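You operate a simulated robot arm through the tools that you are given. There is no shell and no other tool.

You are at the controls of a simulated robot arm. One attempt, no reset.

TASK
Put things in order on the top of the grey bench. At the end: the silver steel fitting stands where the teal square pad stood; the black sleeve stands where the orange cloth pad stood; the orange cloth pad is on the white tub; the teal square pad stands where the black sleeve stood; whatever was shut is shut again. Leave all else as you found it, and nothing knocked over.

It is judged by the outcome, as a careful person would: the job done as asked, and still so three seconds after it is handed in. It fails if anything else is knocked over, pushed out of place, dropped, spilled or broken. Flat cloth is picked up by pressing the open fingertips on it (5 to 10 N) and closing them slowly along it; thin cloth reads only 2 to 8 mm in the jaws.

THE ROBOT
A 7-joint arm with a two-finger parallel gripper, fixed in place. Base frame: the origin is at the foot of the arm, x ahead of it, y to its left, z up; the work surface is at about z = 0. Readings come in m, rad, newtons and seconds.
With the tool pointing down near the work surface it reaches from about 0.24 to 0.62 m from the base axis. Its first joint turns from -1.152 to 1.152 rad. Payload 2.6 kg.
The tool frame sits at the grasp point between the pads (the TCP): z along the fingers, y along the line on which they close. The tips reach 0.03 m beyond it. The gripper opens to 0.094 m. The fingers are 0.028 m wide and 0.01 m thick; the gripper's body (0.05 by 0.096 m) begins 0.055 m behind the TCP.
Orientation is that of the tool frame in the base frame, as a unit quaternion [x, y, z, w]. With the fingers straight down and closing along the base's y, the tool's x points along the base's -x, its y along +y and its z along -z.

THE INTERFACE
- The arm moves only by the tool move_arm. Its argument "steps" is a list of rows, each an object of numbers (a shift or turn left out is 0, a gripper value left out holds the last): "x", "y", "z": the shift along the base's x, y, z in units of 25 mm (1.0 is 25 mm); "wx", "wy", "wz": the turn, a rotation vector about the base's x, y, z in units of 4 degrees (1.0 is 4 degrees); "gripper": the closure, from 0 (fully open) to 1 (shut). In form: [{"x": .., "y": .., "z": .., "wx": .., "wy": .., "wz": .., "gripper": ..}, ...]. A call has 1 to 20 rows; each row shifts and turns the commanded pose from where the row before left it. A call with a number of a shift or a turn outside -1 to 1 is refused whole. Each row takes 0.2 s and may step no farther than 0.05 m and 0.15 rad from the row before; otherwise, or with a gripper value out of range, the whole call is refused. Where a pose cannot be reached the arm comes as near as it can. A force on the tool above 40 N (or 10 N above the force at the start of the call, whichever is more), or a blocked arm, ends the call early, and 0.2 s more pass. The fingers move at their own pace (about 0.072 m/s each) and stop on an object; they squeeze with about 31 N. The grip force told is the motor's: it shows also when the fingers shut on nothing. Time passes only in rows, and 0.2 s behind the last, so rows that do not move let the fingers close. The reply holds the time, the measured pose of the TCP, the force on the tool along the base axes, the opening and the grip force, in the units named above and with some noise, with the torque about the TCP (base axes, N m) and any sound that the robot's microphone picked up.
- Cameras (640 x 400 px; columns grow to the right, rows downward): "scene" is fixed at [0.041, 0.4255, 0.5506]; the picture's right is [-0.78, -0.63, 0.00], its down [-0.45, 0.56, -0.70] and it looks along [0.44, -0.55, -0.71] (base axes); focal length 281 px, centre (320, 200). "wrist" rides on the gripper at [0.076, 0.014, -0.103] in the tool frame; the picture's right is [-0.18, 0.98, 0.00], its down [-0.75, -0.14, -0.64] and it looks along [-0.63, -0.12, 0.77] (tool axes); focal length 243 px, centre (320, 200). There is no depth. A picture from a camera that has moved, and an enlarged one, comes with that camera's place and axes in the base frame and with its lens. The place of the scene camera against the robot may be out by one fixed shift of up to 0.018 m in any direction.
- snapshot(camera): a new picture of that camera. No time passes.
- zoom(camera, box): a new picture of the part [left, top, right, bottom] of that camera's present view, enlarged. No time passes.
- close_job(): hands the job in; it is judged then, once.

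Nothing tells you positions but the pictures and the camera data. Unless the task says otherwise, let go and move clear before handing in.

The tools are called by a JSON object that holds its "api" and its "payload". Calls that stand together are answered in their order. move_arm: Moves the arm, as the interface text tells. Its arguments: {"type":"object","properties":{"steps":{"type":"array"}},"required":["steps"]} The other tools are called the same way: snapshot (camera) takes a picture; zoom (camera, box) takes an enlarged picture of a part of a camera's view; close_job () hands the job in.

At the start:

```text
t: 0.0
eef_pos: [0.3489, 0.2437, 0.3208]
tcp_rot: [0.001, 1.0, 0.0, 0.0]
force: [-0.6, -1.0, 0.2]
moment: [0.0, 0.02, -0.03]
finger_gap: 0.094
grasp_force: 0.1
```

scene: 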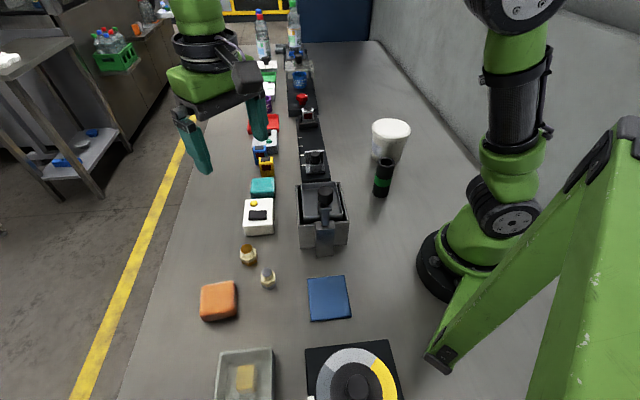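
wrist: 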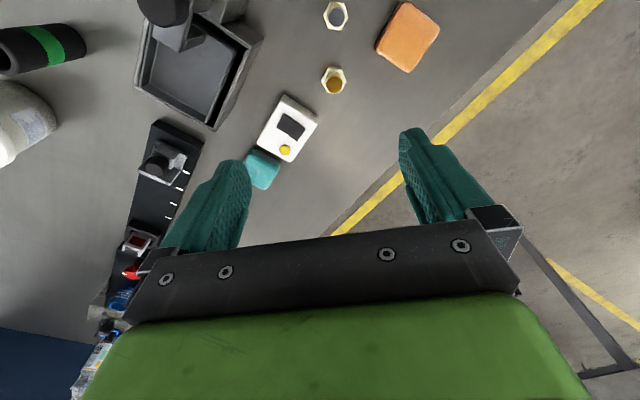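

The bench has an orange pad, two fittings (one brass, one silver), a white device, a teal block, a blue square, a black sleeve with a green band and a white tub. I'll take enlarged pictures first to identify each one.

{"api": "zoom", "payload": {"camera": "scene", "box": [180, 160, 380, 285]}}

{"api": "zoom", "payload": {"camera": "scene", "box": [180, 260, 420, 400]}}

{"api": "zoom", "payload": {"camera": "scene", "box": [220, 50, 440, 200]}}

{"api": "zoom", "payload": {"camera": "wrist", "box": [220, 0, 460, 200]}}

{"api": "zoom", "payload": {"camera": "wrist", "box": [0, 0, 280, 175]}}

```text
3.20 times, centred on (280, 222) of scene
camera zoom: at [0.041, 0.4255, 0.5506], right [-0.78, -0.63, 0.0], down [-0.45, 0.56, -0.7], along [0.44, -0.55, -0.71], focal length 900 px, centre (448, 128)
```

zoom: 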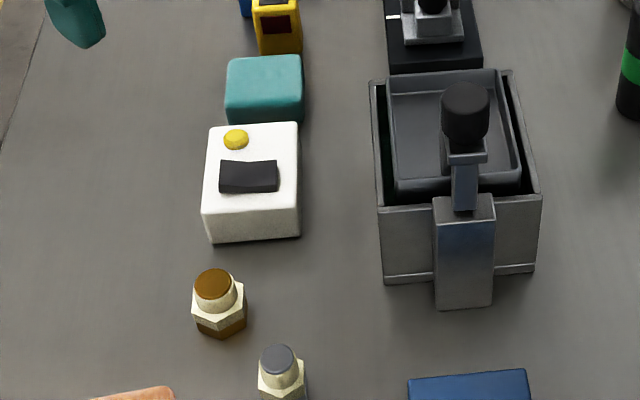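

```text
2.67 times, centred on (300, 330) of scene
camera zoom: at [0.041, 0.4255, 0.5506], right [-0.78, -0.63, 0.0], down [-0.45, 0.56, -0.7], along [0.44, -0.55, -0.71], focal length 750 px, centre (373, -147)
```

zoom: 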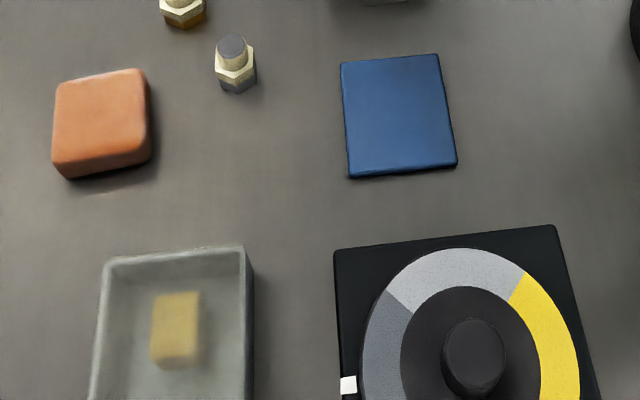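

```text
2.67 times, centred on (330, 125) of scene
camera zoom: at [0.041, 0.4255, 0.5506], right [-0.78, -0.63, 0.0], down [-0.45, 0.56, -0.7], along [0.44, -0.55, -0.71], focal length 750 px, centre (293, 400)
```

zoom: 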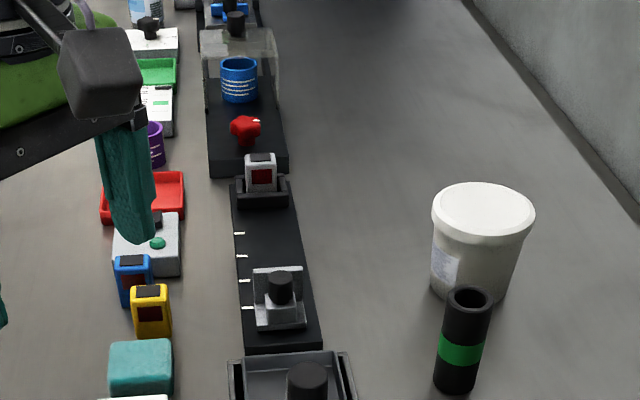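

```text
2.00 times, centred on (340, 100) of wrist
camera zoom: at [0.2735, 0.2582, 0.4223], right [0.18, 0.98, 0.0], down [0.75, -0.14, 0.64], along [0.63, -0.12, -0.77], focal length 485 px, centre (280, 400)
```

zoom: 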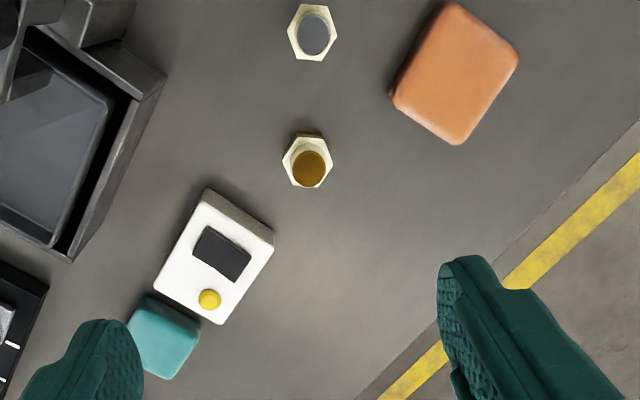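

```text
2.29 times, centred on (140, 88) of wrist
camera zoom: at [0.2735, 0.2582, 0.4223], right [0.18, 0.98, 0.0], down [0.75, -0.14, 0.64], along [0.63, -0.12, -0.77], focal length 555 px, centre (731, 457)
```

zoom: 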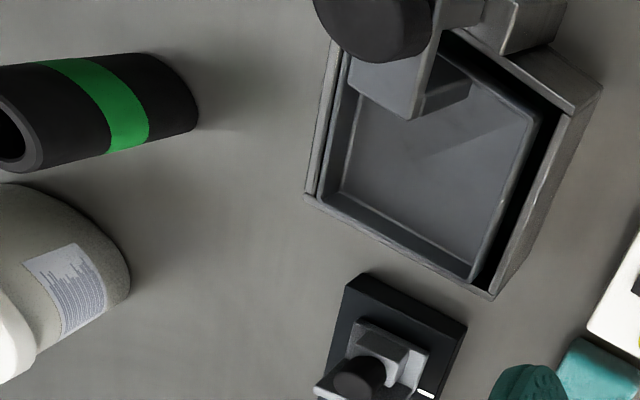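

I've found the four pieces and the tub: the orange pad at about (0.345, 0.37), the silver fitting at about (0.30, 0.27), the teal pad at about (0.51, 0.09) tight against the white device, and the sleeve at about (0.25, -0.115) next to the tub. Next I'll move the wrist camera to get a closer view of the orange pad and the fittings.

{"api": "move_arm", "payload": {"steps": [{"x": -1, "y": 1, "z": -0.5}, {"x": -1, "y": 1, "z": -0.5}, {"x": -1, "y": 1, "z": -0.5}, {"x": -1, "y": 0.8, "z": -0.5}, {}]}}

{"api": "snapshot", "payload": {"camera": "wrist"}}

{"api": "snapshot", "payload": {"camera": "scene"}}

```text
t: 1.2
eef_pos: [0.249, 0.3394, 0.2697]
tcp_rot: [0.0, 1.0, 0.0, 0.0]
force: [-0.9, 0.5, -0.5]
moment: [0.0, 0.0, 0.02]
finger_gap: 0.0941
grasp_force: 0.1
```

```text
taken
camera wrist: at [0.1722, 0.3529, 0.37], right [0.18, 0.98, 0.0], down [0.75, -0.14, 0.64], along [0.63, -0.12, -0.77], focal length 243 px, centre (320, 200)
```

wrist: 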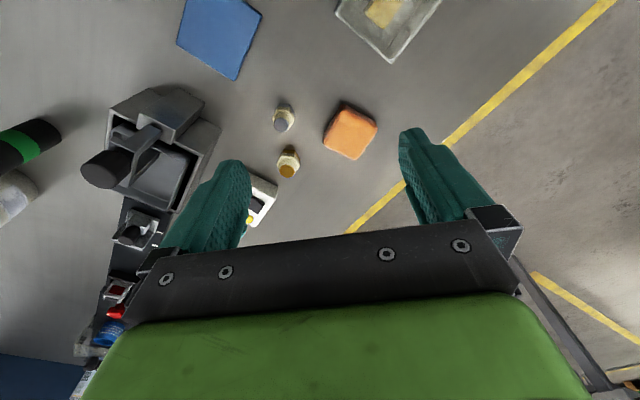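

```text
taken
```

scene: 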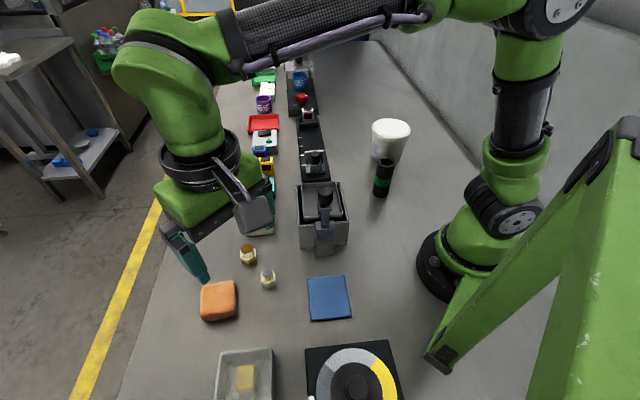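

{"api": "zoom", "payload": {"camera": "wrist", "box": [240, 80, 400, 180]}}

{"api": "zoom", "payload": {"camera": "wrist", "box": [0, 60, 240, 210]}}

{"api": "zoom", "payload": {"camera": "scene", "box": [180, 230, 300, 330]}}

```text
4.00 times, centred on (320, 130) of wrist
camera zoom: at [0.1722, 0.3529, 0.37], right [0.18, 0.98, 0.0], down [0.75, -0.14, 0.64], along [0.63, -0.12, -0.77], focal length 970 px, centre (320, 480)
```

zoom: 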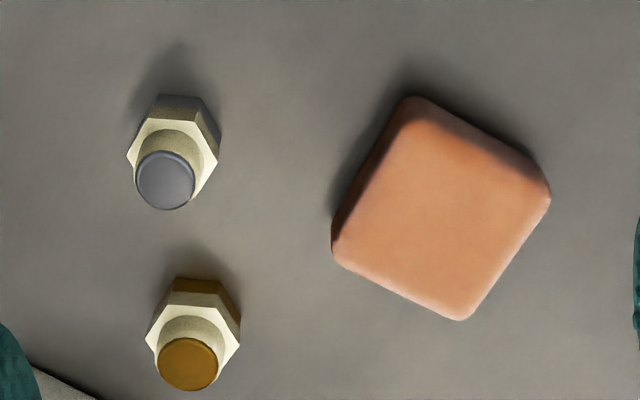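

```text
2.67 times, centred on (120, 135) of wrist
camera zoom: at [0.1722, 0.3529, 0.37], right [0.18, 0.98, 0.0], down [0.75, -0.14, 0.64], along [0.63, -0.12, -0.77], focal length 647 px, centre (853, 373)
```

zoom: 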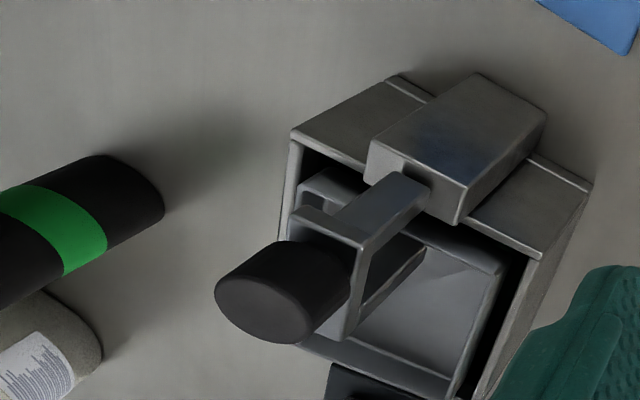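

```text
4.00 times, centred on (240, 280) of scene
camera zoom: at [0.041, 0.4255, 0.5506], right [-0.78, -0.63, 0.0], down [-0.45, 0.56, -0.7], along [0.44, -0.55, -0.71], focal length 1125 px, centre (640, -120)
```

zoom: 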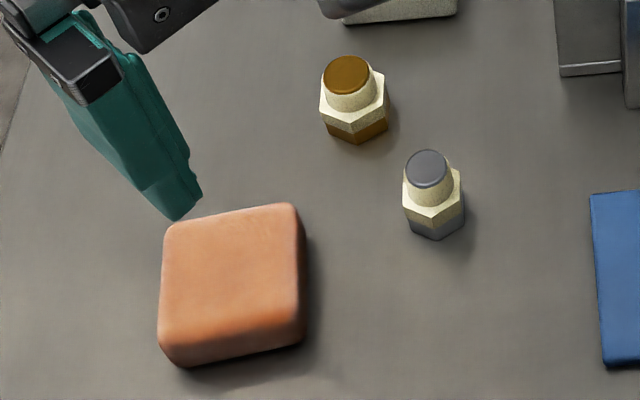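

The orange pad is a thick, square foam-like pad about 64 mm across, centred near (0.337, 0.369), with sides at about 50° and -40°. I'll move above it, turn the fingers to line up with its sides, and check the view.

{"api": "move_arm", "payload": {"steps": [{"x": 0.272, "y": 0.09, "z": -0.3, "wz": 0.97}, {"x": 0.272, "y": 0.09, "z": -0.3, "wz": 0.97}, {"x": 0.272, "y": 0.09, "z": -0.3, "wz": 0.97}, {"x": 0.272, "y": 0.09, "z": -0.3, "wz": 0.97}, {"x": 0.272, "y": 0.09, "z": -0.3, "wz": 0.97}, {"x": 0.272, "y": 0.09, "z": -0.3, "wz": 0.97}, {"x": 0.272, "y": 0.09, "z": -0.3, "wz": 0.97}, {"x": 0.272, "y": 0.09, "z": -0.3, "wz": 0.97}, {"x": 0.272, "y": 0.09, "z": -0.3, "wz": 0.97}, {"x": 0.272, "y": 0.09, "z": -0.3, "wz": 0.97}, {"x": 0.272, "y": 0.09, "z": -0.3, "wz": 0.97}, {"x": 0.272, "y": 0.09, "z": -0.3, "wz": 0.97}, {"x": 0.272, "y": 0.09, "z": -0.3, "wz": 0.97}, {}]}}

{"api": "snapshot", "payload": {"camera": "wrist"}}

{"api": "snapshot", "payload": {"camera": "scene"}}

```text
t: 4.2
eef_pos: [0.3379, 0.3691, 0.174]
tcp_rot: [-0.426, 0.905, 0.0, 0.0]
force: [-0.3, 0.1, -0.2]
moment: [0.04, 0.0, -0.01]
finger_gap: 0.094
grasp_force: 0.1
```

```text
taken
camera wrist: at [0.2797, 0.318, 0.2742], right [-0.64, 0.77, 0.0], down [0.59, 0.49, 0.64], along [0.49, 0.41, -0.77], focal length 243 px, centre (320, 200)
```

wrist: 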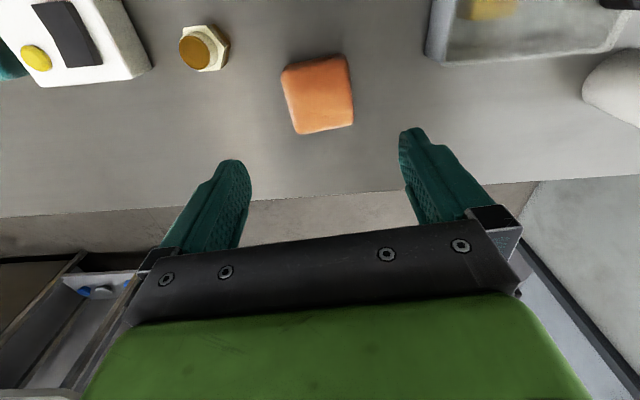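

```text
taken
```

scene: 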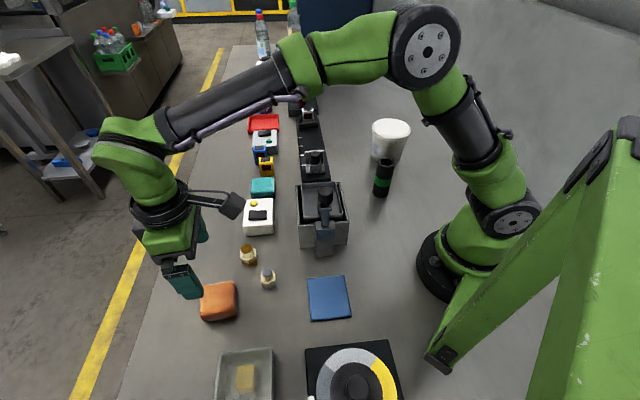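

The fingers line up with the pad's sides, and both views put its centre at about (0.3385, 0.368). I'll lower straight down around it.

{"api": "move_arm", "payload": {"steps": [{"z": -1}, {"z": -1}, {"z": -1}, {"z": -1}, {"z": -0.8}, {"z": -0.5}, {"z": -0.2}, {}]}}

{"api": "snapshot", "payload": {"camera": "wrist"}}

{"api": "zoom", "payload": {"camera": "scene", "box": [140, 220, 300, 340]}}

```text
t: 6.0
eef_pos: [0.338, 0.3674, 0.0349]
tcp_rot: [-0.426, 0.905, 0.001, 0.0]
force: [1.1, 0.0, -0.8]
moment: [-0.01, -0.01, -0.01]
finger_gap: 0.094
grasp_force: 0.0
```

```text
taken
camera wrist: at [0.2784, 0.3178, 0.1366], right [-0.64, 0.77, 0.0], down [0.59, 0.49, 0.64], along [0.49, 0.41, -0.77], focal length 243 px, centre (320, 200)
```

wrist: 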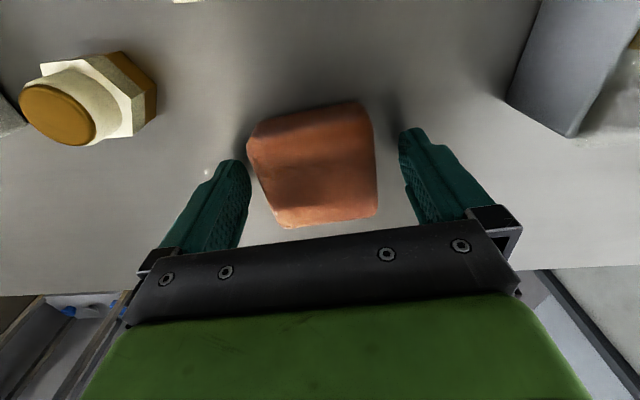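

```text
3.33 times, centred on (220, 280) of scene
camera zoom: at [0.041, 0.4255, 0.5506], right [-0.78, -0.63, 0.0], down [-0.45, 0.56, -0.7], along [0.44, -0.55, -0.71], focal length 938 px, centre (653, -67)
```

zoom: 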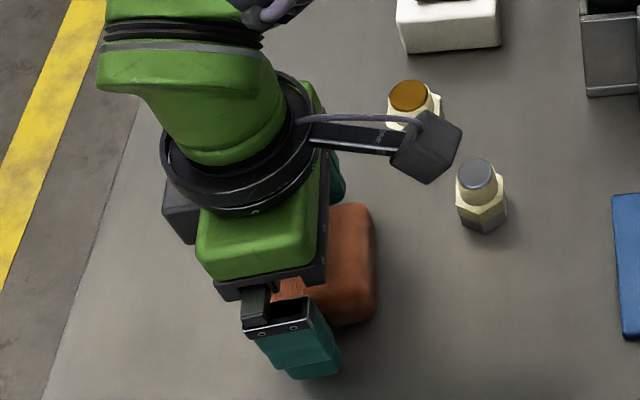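

The fingers sit either side of the pad with clearance. I'll close on it and see how firm it is.

{"api": "move_arm", "payload": {"steps": [{"gripper": 1}, {"gripper": 1}, {"gripper": 1}, {"gripper": 1}, {"gripper": 1}]}}

{"api": "snapshot", "payload": {"camera": "wrist"}}

```text
t: 7.2
eef_pos: [0.3376, 0.3674, 0.0364]
tcp_rot: [-0.426, 0.905, 0.0, 0.0]
force: [-1.1, 0.0, 0.6]
moment: [0.0, 0.01, 0.04]
finger_gap: 0.0686
grasp_force: 30.9
```

```text
taken
camera wrist: at [0.2785, 0.3178, 0.1369], right [-0.64, 0.77, 0.0], down [0.59, 0.49, 0.64], along [0.49, 0.41, -0.77], focal length 243 px, centre (320, 200)
```

wrist: 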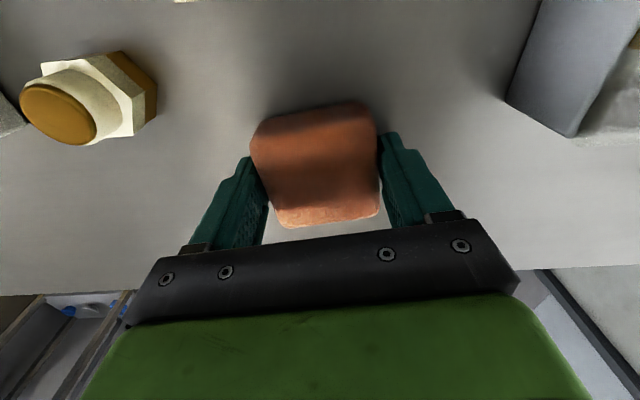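

It's gripped firmly at 68.6 mm. I'll lift it slowly and check that it comes along.

{"api": "move_arm", "payload": {"steps": [{"z": 0.3}, {"z": 0.5}, {"z": 0.7}, {"z": 1}, {"z": 1}, {"z": 1}, {"z": 1}, {"z": 1}, {"z": 1}, {"z": 1}, {}]}}

{"api": "snapshot", "payload": {"camera": "wrist"}}

{"api": "zoom", "payload": {"camera": "scene", "box": [180, 160, 420, 310]}}

```text
t: 9.6
eef_pos: [0.3395, 0.367, 0.2486]
tcp_rot: [-0.426, 0.905, 0.0, 0.0]
force: [-0.1, 0.4, 1.1]
moment: [0.0, 0.0, -0.03]
finger_gap: 0.0001
grasp_force: 31.4
```

```text
taken
camera wrist: at [0.28, 0.3165, 0.35], right [-0.64, 0.77, 0.0], down [0.59, 0.49, 0.64], along [0.49, 0.41, -0.77], focal length 243 px, centre (320, 200)
```

wrist: 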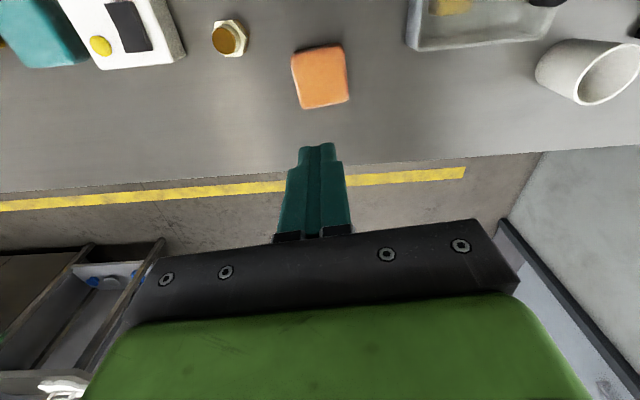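

```text
2.67 times, centred on (300, 235) of scene
camera zoom: at [0.041, 0.4255, 0.5506], right [-0.78, -0.63, 0.0], down [-0.45, 0.56, -0.7], along [0.44, -0.55, -0.71], focal length 750 px, centre (373, 107)
```

zoom: 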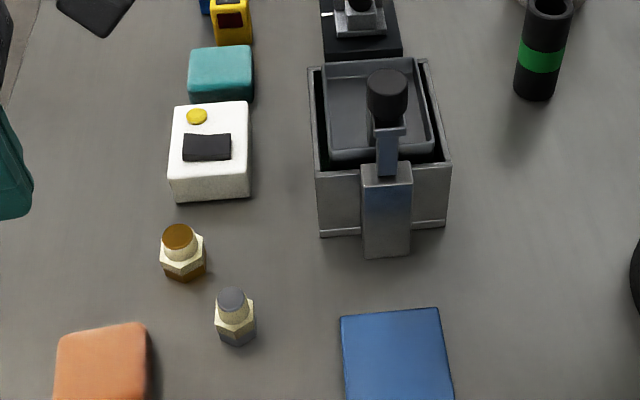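

The grip slipped during the lift and the pad is still lying on the bench, apparently in the same place. I'll look closely at it before a second, lower grip.

{"api": "zoom", "payload": {"camera": "wrist", "box": [240, 20, 400, 120]}}

{"api": "zoom", "payload": {"camera": "scene", "box": [180, 250, 300, 335]}}

```text
4.00 times, centred on (320, 70) of wrist
camera zoom: at [0.28, 0.3165, 0.35], right [-0.64, 0.77, 0.0], down [0.59, 0.49, 0.64], along [0.49, 0.41, -0.77], focal length 970 px, centre (320, 720)
```

zoom: 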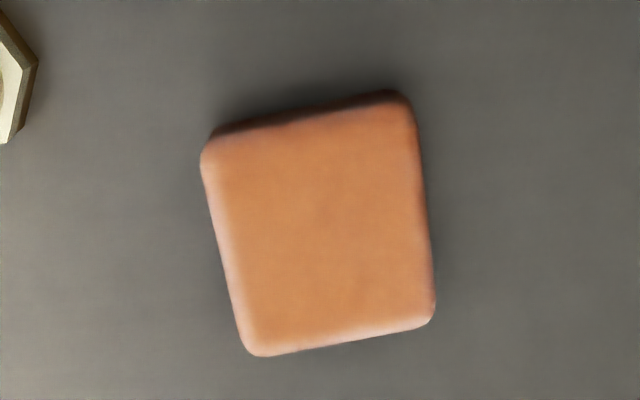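

```text
4.71 times, centred on (240, 292) of scene
camera zoom: at [0.041, 0.4255, 0.5506], right [-0.78, -0.63, 0.0], down [-0.45, 0.56, -0.7], along [0.44, -0.55, -0.71], focal length 1324 px, centre (696, -235)
```

zoom: 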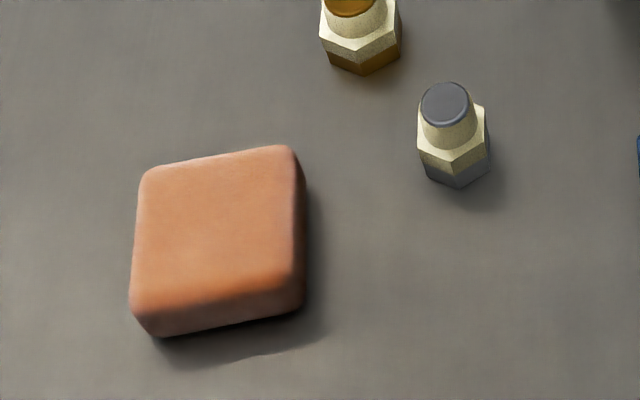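

The pad hasn't moved, and its centre still reads (0.338, 0.367). I'll open, go down until the tips almost touch the bench, and grip lower.

{"api": "move_arm", "payload": {"steps": [{"gripper": 0}, {"gripper": 0}, {"gripper": 0, "z": -1}, {"z": -1}, {"z": -1}, {"z": -1}, {"z": -1}, {"z": -1}, {"z": -1}, {"z": -0.8}, {"z": -0.5}, {"z": -0.25}, {"z": -0.1}, {}]}}

{"api": "snapshot", "payload": {"camera": "wrist"}}

```text
t: 12.6
eef_pos: [0.3364, 0.3689, 0.0334]
tcp_rot: [-0.425, 0.905, 0.0, 0.0]
force: [0.2, -0.5, 0.2]
moment: [0.01, -0.02, -0.02]
finger_gap: 0.0939
grasp_force: 0.0
```

```text
taken
camera wrist: at [0.2778, 0.3181, 0.1333], right [-0.64, 0.77, 0.0], down [0.59, 0.49, 0.64], along [0.49, 0.41, -0.77], focal length 243 px, centre (320, 200)
```

wrist: 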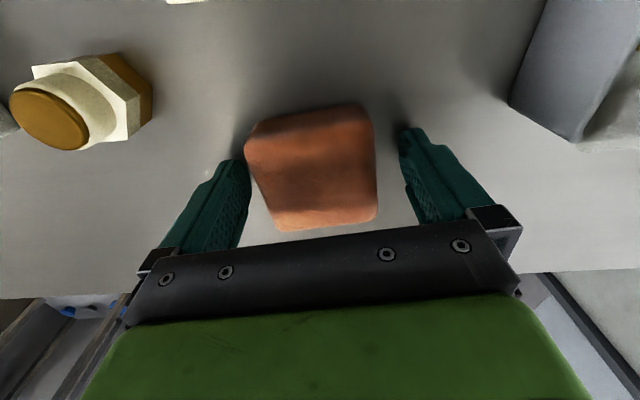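

{"api": "move_arm", "payload": {"steps": [{"z": -0.04}, {"z": -0.04}, {}]}}

```text
t: 13.4
eef_pos: [0.3377, 0.3686, 0.0294]
tcp_rot: [-0.426, 0.904, 0.001, 0.0]
force: [0.3, 1.0, 0.5]
moment: [0.03, 0.01, 0.04]
finger_gap: 0.094
grasp_force: 0.0
```

The tips are just above the surface with no contact force. I'll close and lift in small steps.

{"api": "move_arm", "payload": {"steps": [{"gripper": 1}, {"gripper": 1}, {"gripper": 1}, {"gripper": 1}, {"gripper": 1}, {"gripper": 1}]}}

{"api": "move_arm", "payload": {"steps": [{"z": 0.1}, {"z": 0.1}, {"z": 0.1}, {"z": 0.1}, {}]}}

{"api": "snapshot", "payload": {"camera": "wrist"}}

{"api": "zoom", "payload": {"camera": "scene", "box": [140, 220, 300, 340]}}

```text
t: 14.8
eef_pos: [0.3382, 0.367, 0.0313]
tcp_rot: [-0.425, 0.905, 0.0, -0.001]
force: [-0.3, -0.1, 0.9]
moment: [-0.01, 0.02, 0.01]
finger_gap: 0.0682
grasp_force: 30.6
```

```text
t: 16.0
eef_pos: [0.339, 0.3693, 0.0406]
tcp_rot: [-0.427, 0.904, 0.0, -0.001]
force: [-0.5, 0.9, -0.5]
moment: [0.01, -0.01, 0.02]
finger_gap: 0.0683
grasp_force: 31.0
```

```text
taken
camera wrist: at [0.2788, 0.3184, 0.1416], right [-0.64, 0.77, 0.0], down [0.59, 0.49, 0.64], along [0.49, 0.41, -0.77], focal length 243 px, centre (320, 200)
```

wrist: 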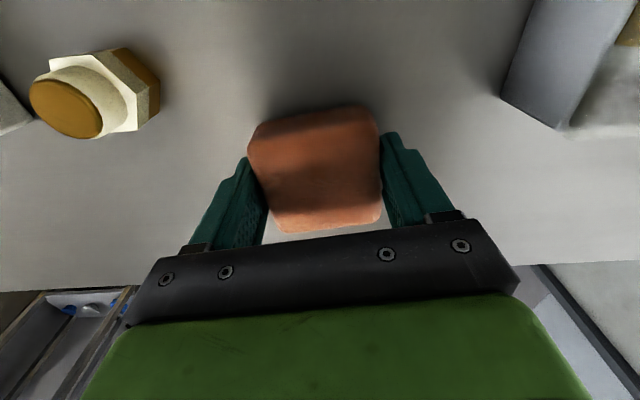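

```text
3.33 times, centred on (220, 280) of scene
camera zoom: at [0.041, 0.4255, 0.5506], right [-0.78, -0.63, 0.0], down [-0.45, 0.56, -0.7], along [0.44, -0.55, -0.71], focal length 938 px, centre (653, -67)
```

zoom: 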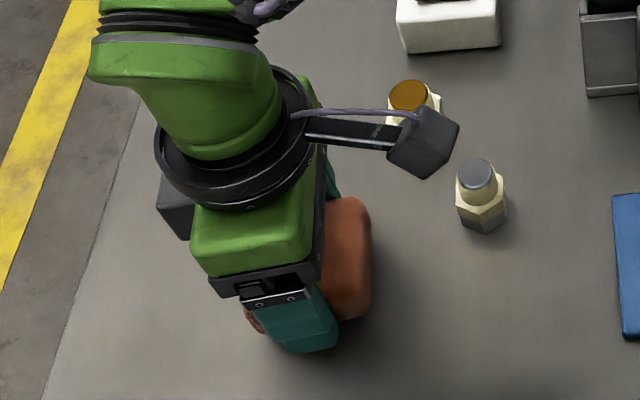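

{"api": "move_arm", "payload": {"steps": [{"z": 0.2}, {"z": 0.2}, {"z": 0.2}, {"z": 0.2}, {}]}}

{"api": "zoom", "payload": {"camera": "scene", "box": [140, 220, 300, 340]}}

{"api": "snapshot", "payload": {"camera": "wrist"}}

```text
t: 17.2
eef_pos: [0.3383, 0.3674, 0.0615]
tcp_rot: [-0.426, 0.905, 0.0, 0.001]
force: [0.6, -0.5, -0.3]
moment: [0.01, 0.01, -0.06]
finger_gap: 0.0685
grasp_force: 31.0
```

```text
3.33 times, centred on (220, 280) of scene
camera zoom: at [0.041, 0.4255, 0.5506], right [-0.78, -0.63, 0.0], down [-0.45, 0.56, -0.7], along [0.44, -0.55, -0.71], focal length 938 px, centre (653, -67)
```

zoom: 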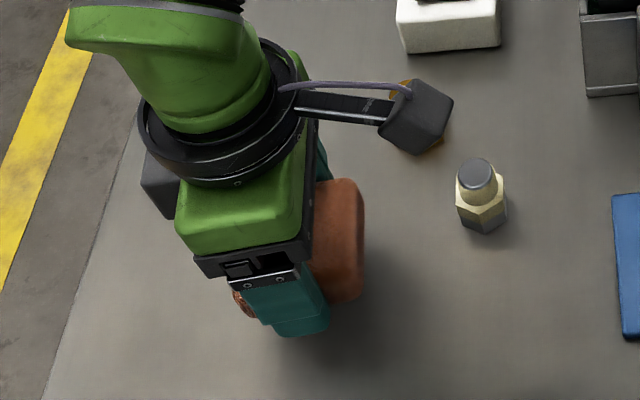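

```text
taken
camera wrist: at [0.279, 0.3178, 0.1623], right [-0.64, 0.77, 0.0], down [0.59, 0.49, 0.64], along [0.49, 0.41, -0.77], focal length 243 px, centre (320, 200)
```

wrist: 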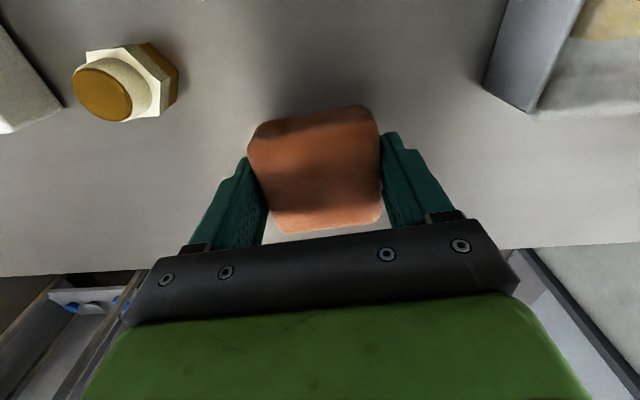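

It's in the air now and steady in the jaws. I'll keep lifting gently.

{"api": "move_arm", "payload": {"steps": [{"z": 0.3}, {"z": 0.4}, {"z": 0.5}, {"z": 0.5}, {"z": 0.5}, {"z": 0.5}, {"z": 0.5}, {"z": 0.5}, {"z": 0.5}, {"z": 0.5}, {"z": 0.5}, {"z": 0.5}, {"z": 0.5}, {"z": 0.5}, {"z": 0.4}, {"z": 0.2}, {}]}}

{"api": "snapshot", "payload": {"camera": "wrist"}}

{"api": "snapshot", "payload": {"camera": "scene"}}

```text
t: 20.8
eef_pos: [0.3376, 0.3686, 0.2441]
tcp_rot: [-0.427, 0.904, 0.0, 0.0]
force: [0.1, -0.1, -0.9]
moment: [0.0, -0.01, 0.0]
finger_gap: 0.0684
grasp_force: 30.7
```

```text
taken
camera wrist: at [0.2785, 0.3182, 0.3442], right [-0.64, 0.77, 0.0], down [0.59, 0.49, 0.64], along [0.49, 0.41, -0.77], focal length 243 px, centre (320, 200)
```

wrist: 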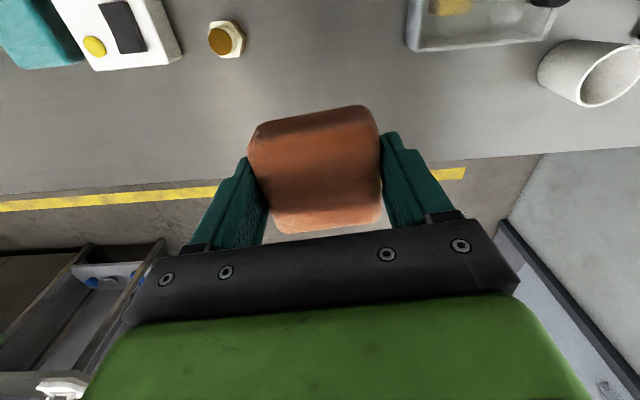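

```text
taken
```

scene: 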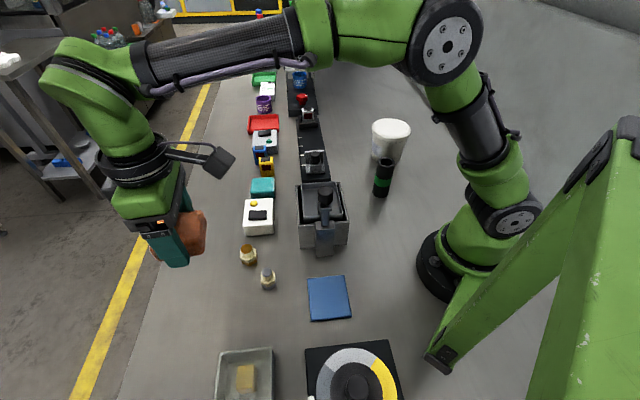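

The pad is held steady at 68 mm. I'll carry it high over the bench toward the tub, turning the wrist with the arm.

{"api": "move_arm", "payload": {"steps": [{"x": 0.2, "y": -0.4, "z": 0.35, "wz": -0.4}, {"x": 0.368, "y": -0.87, "z": 0.35, "wz": -0.8}, {"x": 0.368, "y": -0.87, "z": 0.35, "wz": -0.8}, {"x": 0.368, "y": -0.87, "z": 0.35, "wz": -0.8}, {"x": 0.368, "y": -0.87, "z": 0.35, "wz": -0.8}, {"x": 0.368, "y": -0.87, "z": 0.35, "wz": -0.8}, {"x": 0.368, "y": -0.87, "z": 0.35, "wz": -0.8}, {"x": 0.368, "y": -0.87, "z": 0.35, "wz": -0.8}, {"x": 0.368, "y": -0.87, "z": 0.35, "wz": -0.8}, {"x": 0.368, "y": -0.87, "z": 0.35, "wz": -0.8}, {"x": 0.3, "y": -0.9, "wz": -0.8}, {"x": 0.1, "y": -1, "wz": -0.8}, {"x": 0.05, "y": -1, "wz": -0.8}, {"x": 0.0, "y": -1, "wz": -0.8}, {"x": 0.0, "y": -1, "wz": -0.8}, {"x": 0.0, "y": -1, "wz": -0.8}, {"x": 0.0, "y": -1, "wz": -0.8}, {"x": 0.0, "y": -1, "wz": -0.8}, {"x": 0.0, "y": -0.6, "wz": -0.4}, {}]}}

{"api": "snapshot", "payload": {"camera": "wrist"}}

{"api": "snapshot", "payload": {"camera": "scene"}}

```text
t: 25.0
eef_pos: [0.4392, -0.0511, 0.33]
tcp_rot: [0.063, 0.998, 0.0, 0.0]
force: [-0.4, 0.4, -0.3]
moment: [-0.03, 0.0, 0.0]
finger_gap: 0.0684
grasp_force: 30.8
```

```text
taken
camera wrist: at [0.3641, -0.0284, 0.4318], right [0.31, 0.95, 0.0], down [0.73, -0.23, 0.64], along [0.61, -0.2, -0.77], focal length 243 px, centre (320, 200)
```

wrist: 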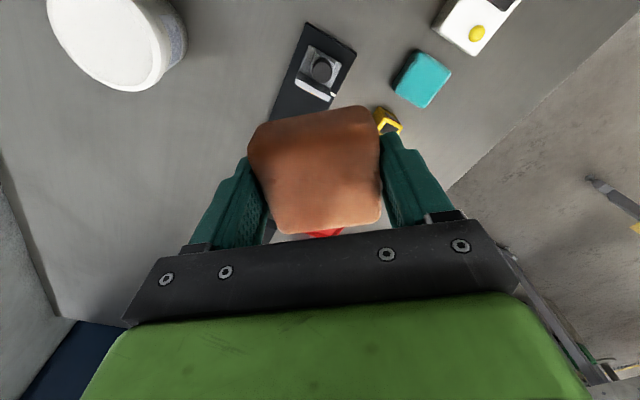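

```text
taken
```

scene: 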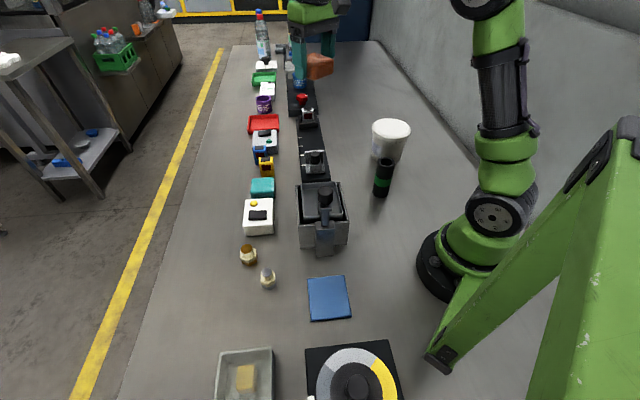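

{"api": "zoom", "payload": {"camera": "wrist", "box": [360, 0, 520, 140]}}

{"api": "zoom", "payload": {"camera": "wrist", "box": [20, 0, 200, 112]}}

```text
2.86 times, centred on (440, 70) of wrist
camera zoom: at [0.3641, -0.0284, 0.4318], right [0.31, 0.95, 0.0], down [0.73, -0.23, 0.64], along [0.61, -0.2, -0.77], focal length 693 px, centre (-23, 571)
```

zoom: 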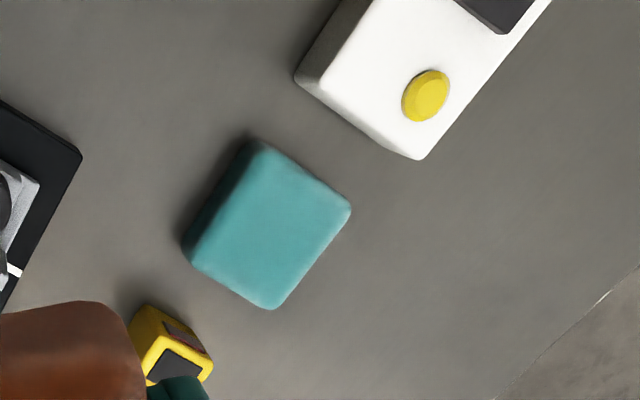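

```text
3.56 times, centred on (110, 56) of wrist
camera zoom: at [0.3641, -0.0284, 0.4318], right [0.31, 0.95, 0.0], down [0.73, -0.23, 0.64], along [0.61, -0.2, -0.77], focal length 863 px, centre (1067, 712)
```

zoom: 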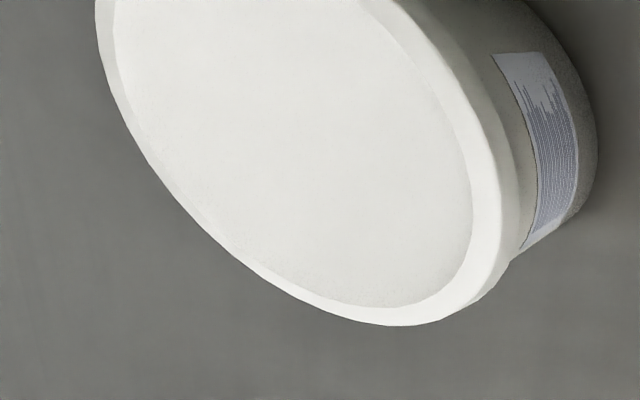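

From here I can see the tub lid, centred near (0.318, -0.264), and the teal pad, centred near (0.508, 0.093), about 64 mm square and turned 45°. I'll move over the tub and look at the lid.

{"api": "move_arm", "payload": {"steps": [{"x": -0.3, "y": -0.5, "wz": -0.6}, {"x": -0.54, "y": -0.944, "wz": -0.6}, {"x": -0.54, "y": -0.944, "wz": -0.6}, {"x": -0.54, "y": -0.944, "wz": -0.6}, {"x": -0.54, "y": -0.944, "wz": -0.6}, {"x": -0.54, "y": -0.944, "wz": -0.6}, {"x": -0.54, "y": -0.944, "wz": -0.6}, {"x": -0.54, "y": -0.944, "wz": -0.6}, {"x": -0.54, "y": -0.944, "wz": -0.6}, {"x": -0.24, "y": -0.45, "wz": -0.3}, {}]}}

{"api": "snapshot", "payload": {"camera": "wrist"}}

{"api": "zoom", "payload": {"camera": "scene", "box": [320, 20, 480, 210]}}

```text
t: 27.4
eef_pos: [0.316, -0.2618, 0.3332]
tcp_rot: [0.259, 0.966, 0.001, 0.0]
force: [0.1, -1.0, -0.5]
moment: [0.01, 0.01, 0.01]
finger_gap: 0.0684
grasp_force: 30.9
```

```text
taken
camera wrist: at [0.257, -0.2126, 0.4331], right [0.65, 0.76, 0.0], down [0.58, -0.5, 0.64], along [0.49, -0.42, -0.77], focal length 243 px, centre (320, 200)
```

wrist: 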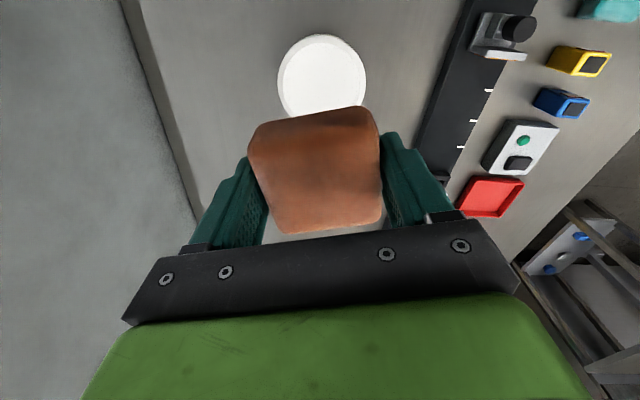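

```text
2.11 times, centred on (400, 115) of scene
camera zoom: at [0.041, 0.4255, 0.5506], right [-0.78, -0.63, 0.0], down [-0.45, 0.56, -0.7], along [0.44, -0.55, -0.71], focal length 592 px, centre (152, 379)
```

zoom: 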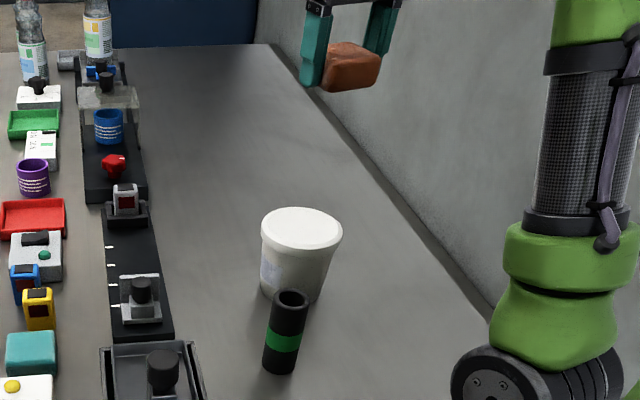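

The lid reads centred at (0.317, -0.261), about 113 mm across, directly under the held pad. I'll lower most of the way and then feel for contact.

{"api": "move_arm", "payload": {"steps": [{"z": -0.4}, {"z": -0.7}, {"z": -0.7}, {"z": -0.7}, {"z": -0.7}, {"z": -0.7}, {"z": -0.7}, {"z": -0.7}, {"z": -0.6}, {"z": -0.4}, {}]}}

{"api": "snapshot", "payload": {"camera": "wrist"}}

{"api": "zoom", "payload": {"camera": "scene", "box": [320, 80, 480, 210]}}

```text
t: 29.8
eef_pos: [0.3171, -0.2636, 0.1725]
tcp_rot: [0.259, 0.966, 0.0, 0.0]
force: [-0.5, -0.1, 0.2]
moment: [0.01, -0.04, -0.02]
finger_gap: 0.0683
grasp_force: 31.1
```

```text
taken
camera wrist: at [0.2573, -0.2137, 0.2735], right [0.65, 0.76, 0.0], down [0.58, -0.5, 0.64], along [0.49, -0.42, -0.77], focal length 243 px, centre (320, 200)
```

wrist: 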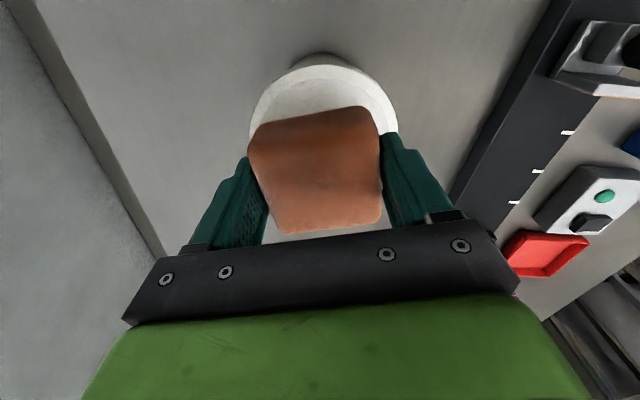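

```text
3.08 times, centred on (400, 145) of scene
camera zoom: at [0.041, 0.4255, 0.5506], right [-0.78, -0.63, 0.0], down [-0.45, 0.56, -0.7], along [0.44, -0.55, -0.71], focal length 866 px, centre (74, 369)
```

zoom: 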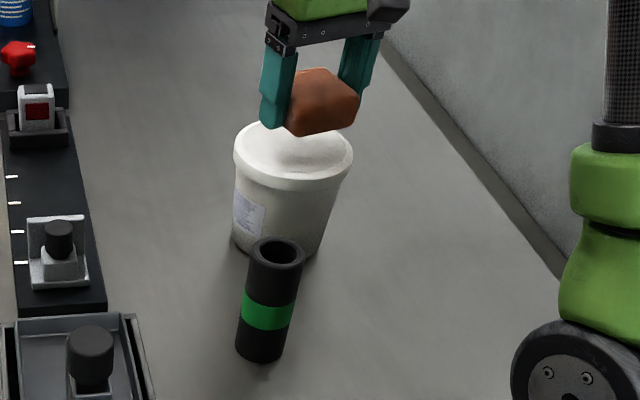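

{"api": "move_arm", "payload": {"steps": [{"z": -0.2}, {"z": -0.2}, {"z": -0.2}, {"z": -0.2}, {"z": -0.2}, {"z": -0.1}, {"z": -0.1}, {}]}}

{"api": "zoom", "payload": {"camera": "scene", "box": [340, 80, 460, 170]}}

```text
t: 31.6
eef_pos: [0.3156, -0.2632, 0.143]
tcp_rot: [0.258, 0.966, 0.001, 0.0]
force: [0.3, 0.3, -0.3]
moment: [-0.01, -0.03, -0.02]
finger_gap: 0.0681
grasp_force: 30.6
```

```text
4.44 times, centred on (400, 125) of scene
camera zoom: at [0.041, 0.4255, 0.5506], right [-0.78, -0.63, 0.0], down [-0.45, 0.56, -0.7], along [0.44, -0.55, -0.71], focal length 1250 px, centre (-36, 533)
```

zoom: 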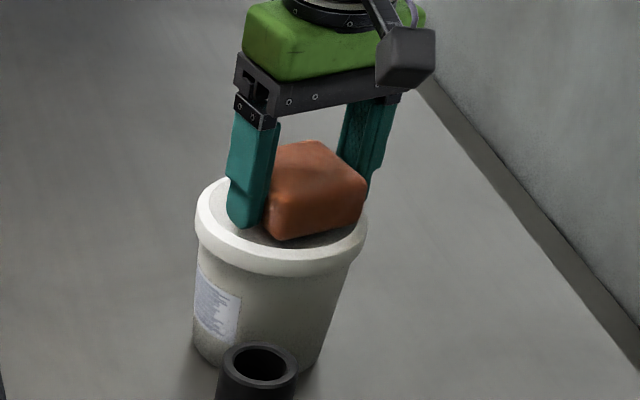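

{"api": "move_arm", "payload": {"steps": [{"z": -0.08}, {"z": -0.08}, {"z": -0.08}, {}]}}

{"api": "move_arm", "payload": {"steps": [{"z": -0.06}, {"z": -0.06}, {}]}}

{"api": "zoom", "payload": {"camera": "scene", "box": [340, 80, 460, 170]}}

```text
t: 32.6
eef_pos: [0.3158, -0.2636, 0.1413]
tcp_rot: [0.259, 0.966, 0.0, 0.002]
force: [-7.3, 5.0, 36.5]
moment: [0.27, 0.4, -0.02]
finger_gap: 0.0684
grasp_force: 30.9
```

```text
t: 33.0
eef_pos: [0.3181, -0.2637, 0.14]
tcp_rot: [0.259, 0.966, 0.0, 0.003]
force: [0.4, 0.9, 3.0]
moment: [0.06, 0.09, 0.0]
finger_gap: 0.0681
grasp_force: 30.7
stopped in row 1: the force on the tool passed its limit at 50 N (the readings are from after the stop); the commanded pose is now the measured one
```

```text
4.44 times, centred on (400, 125) of scene
camera zoom: at [0.041, 0.4255, 0.5506], right [-0.78, -0.63, 0.0], down [-0.45, 0.56, -0.7], along [0.44, -0.55, -0.71], focal length 1250 px, centre (-36, 533)
```

zoom: 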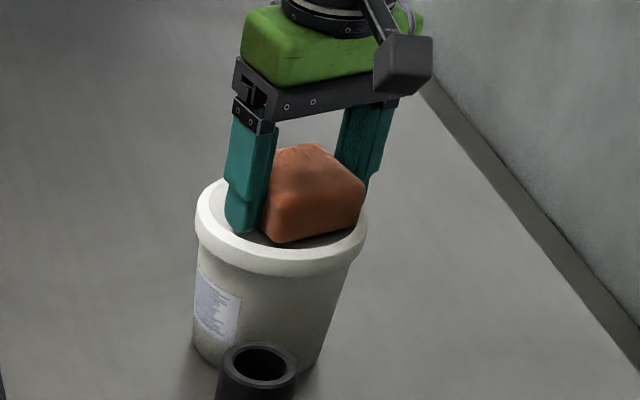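

The pad is resting on the lid, with contact at TCP z ≈ 0.14. I'll open only slightly so the tips don't push on the lid rim, then rise clear before opening fully.

{"api": "move_arm", "payload": {"steps": [{"z": 0.03}, {"gripper": 0.2}, {"gripper": 0.2}, {"gripper": 0.2}, {"gripper": 0.18}, {}]}}

{"api": "snapshot", "payload": {"camera": "wrist"}}

{"api": "zoom", "payload": {"camera": "scene", "box": [340, 80, 460, 170]}}

```text
t: 34.4
eef_pos: [0.3165, -0.263, 0.1411]
tcp_rot: [0.259, 0.966, 0.0, 0.002]
force: [-0.4, -0.1, 0.2]
moment: [-0.01, 0.01, 0.02]
finger_gap: 0.0772
grasp_force: 0.0
```

```text
taken
camera wrist: at [0.2571, -0.213, 0.2409], right [0.65, 0.76, 0.0], down [0.58, -0.5, 0.65], along [0.49, -0.42, -0.76], focal length 243 px, centre (320, 200)
```

wrist: 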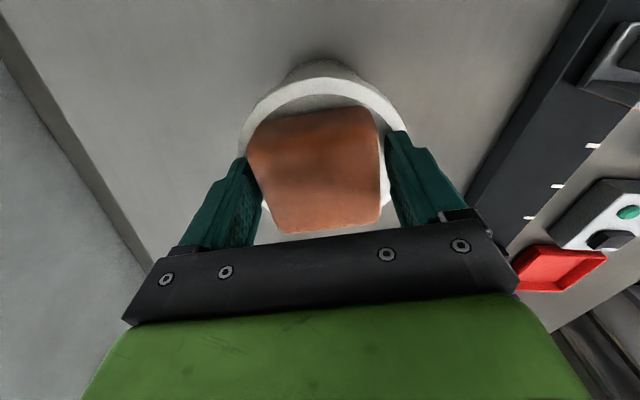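

```text
4.44 times, centred on (400, 125) of scene
camera zoom: at [0.041, 0.4255, 0.5506], right [-0.78, -0.63, 0.0], down [-0.45, 0.56, -0.7], along [0.44, -0.55, -0.71], focal length 1250 px, centre (-36, 533)
```

zoom: 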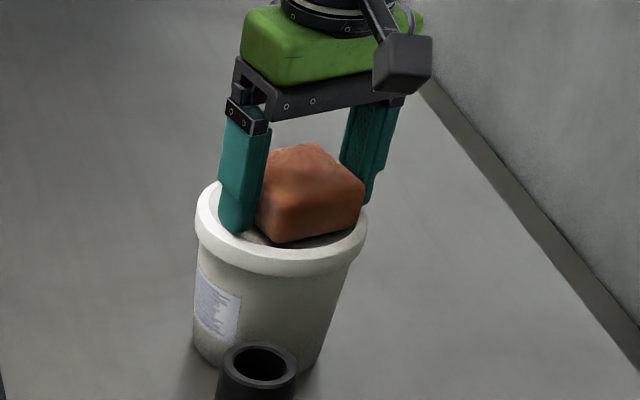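

It's released and sitting on the lid. I'll rise straight up.

{"api": "move_arm", "payload": {"steps": [{"z": 0.2}, {"z": 0.3}, {"z": 0.5}, {"z": 0.7}, {"z": 1, "gripper": 0}, {"z": 1}, {"z": 1}, {"z": 1}, {"z": 1}, {"z": 0.6}, {}]}}

{"api": "snapshot", "payload": {"camera": "wrist"}}

{"api": "snapshot", "payload": {"camera": "scene"}}

```text
t: 36.8
eef_pos: [0.317, -0.2641, 0.324]
tcp_rot: [0.259, 0.966, 0.0, 0.003]
force: [0.5, -1.0, 0.4]
moment: [-0.01, 0.01, 0.04]
finger_gap: 0.0941
grasp_force: 0.2
```

```text
taken
camera wrist: at [0.2581, -0.2134, 0.4245], right [0.65, 0.76, 0.0], down [0.58, -0.5, 0.65], along [0.49, -0.42, -0.76], focal length 243 px, centre (320, 200)
```

wrist: 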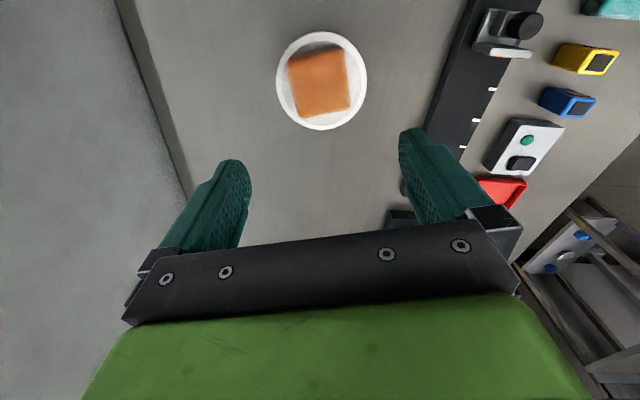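

```text
taken
```

scene: 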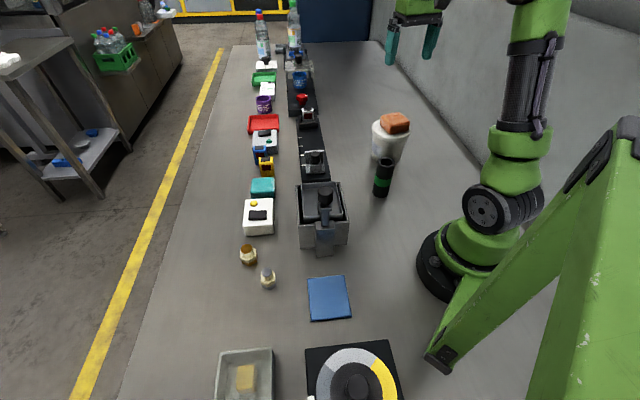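

The orange pad sits centred on the lid. Next is the sleeve: I'll move over it at height to measure it.

{"api": "move_arm", "payload": {"steps": [{"x": -0.326, "y": 0.823, "z": 0}, {"x": -0.326, "y": 0.823, "z": 0}, {"x": -0.326, "y": 0.823, "z": 0}, {"x": -0.326, "y": 0.823, "z": -0.3}, {"x": -0.326, "y": 0.823, "z": -0.4}, {"x": -0.326, "y": 0.823, "z": -0.4}, {"x": -0.326, "y": 0.823, "z": -0.4}, {}]}}

{"api": "snapshot", "payload": {"camera": "wrist"}}

{"api": "snapshot", "payload": {"camera": "scene"}}

```text
t: 38.6
eef_pos: [0.2606, -0.1202, 0.2865]
tcp_rot: [0.259, 0.966, 0.0, 0.003]
force: [0.4, -0.6, -0.4]
moment: [-0.01, -0.01, 0.0]
finger_gap: 0.0939
grasp_force: 0.1
```

```text
taken
camera wrist: at [0.2004, -0.0701, 0.3863], right [0.65, 0.76, 0.0], down [0.58, -0.5, 0.65], along [0.49, -0.42, -0.76], focal length 243 px, centre (320, 200)
```

wrist: 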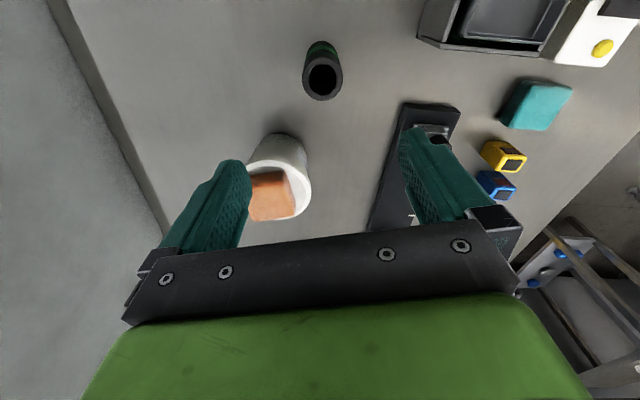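

```text
taken
```

scene: 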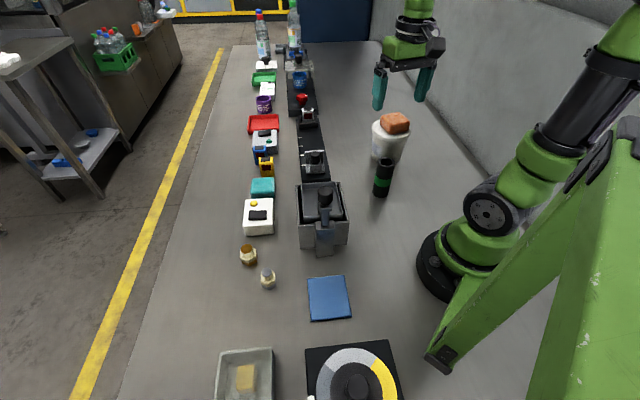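

{"api": "zoom", "payload": {"camera": "wrist", "box": [260, 20, 388, 100]}}

{"api": "zoom", "payload": {"camera": "scene", "box": [340, 140, 436, 200]}}

```text
5.00 times, centred on (324, 60) of wrist
camera zoom: at [0.2004, -0.0701, 0.3863], right [0.65, 0.76, 0.0], down [0.58, -0.5, 0.65], along [0.49, -0.42, -0.76], focal length 1213 px, centre (300, 900)
```

zoom: 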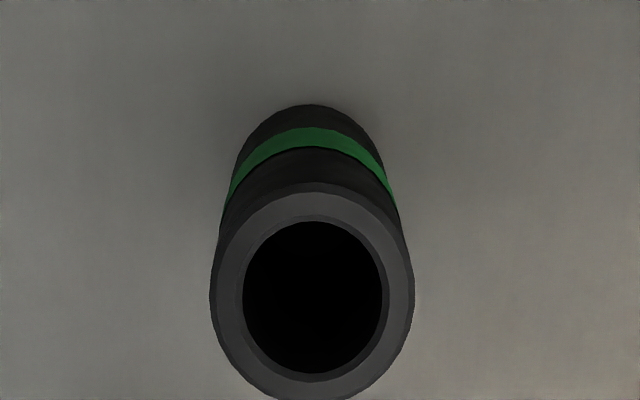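

```text
6.67 times, centred on (388, 170) of scene
camera zoom: at [0.041, 0.4255, 0.5506], right [-0.78, -0.63, 0.0], down [-0.45, 0.56, -0.7], along [0.44, -0.55, -0.71], focal length 1876 px, centre (-133, 400)
```

zoom: 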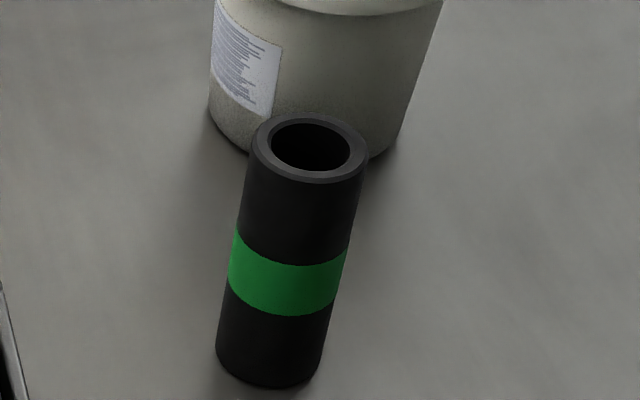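

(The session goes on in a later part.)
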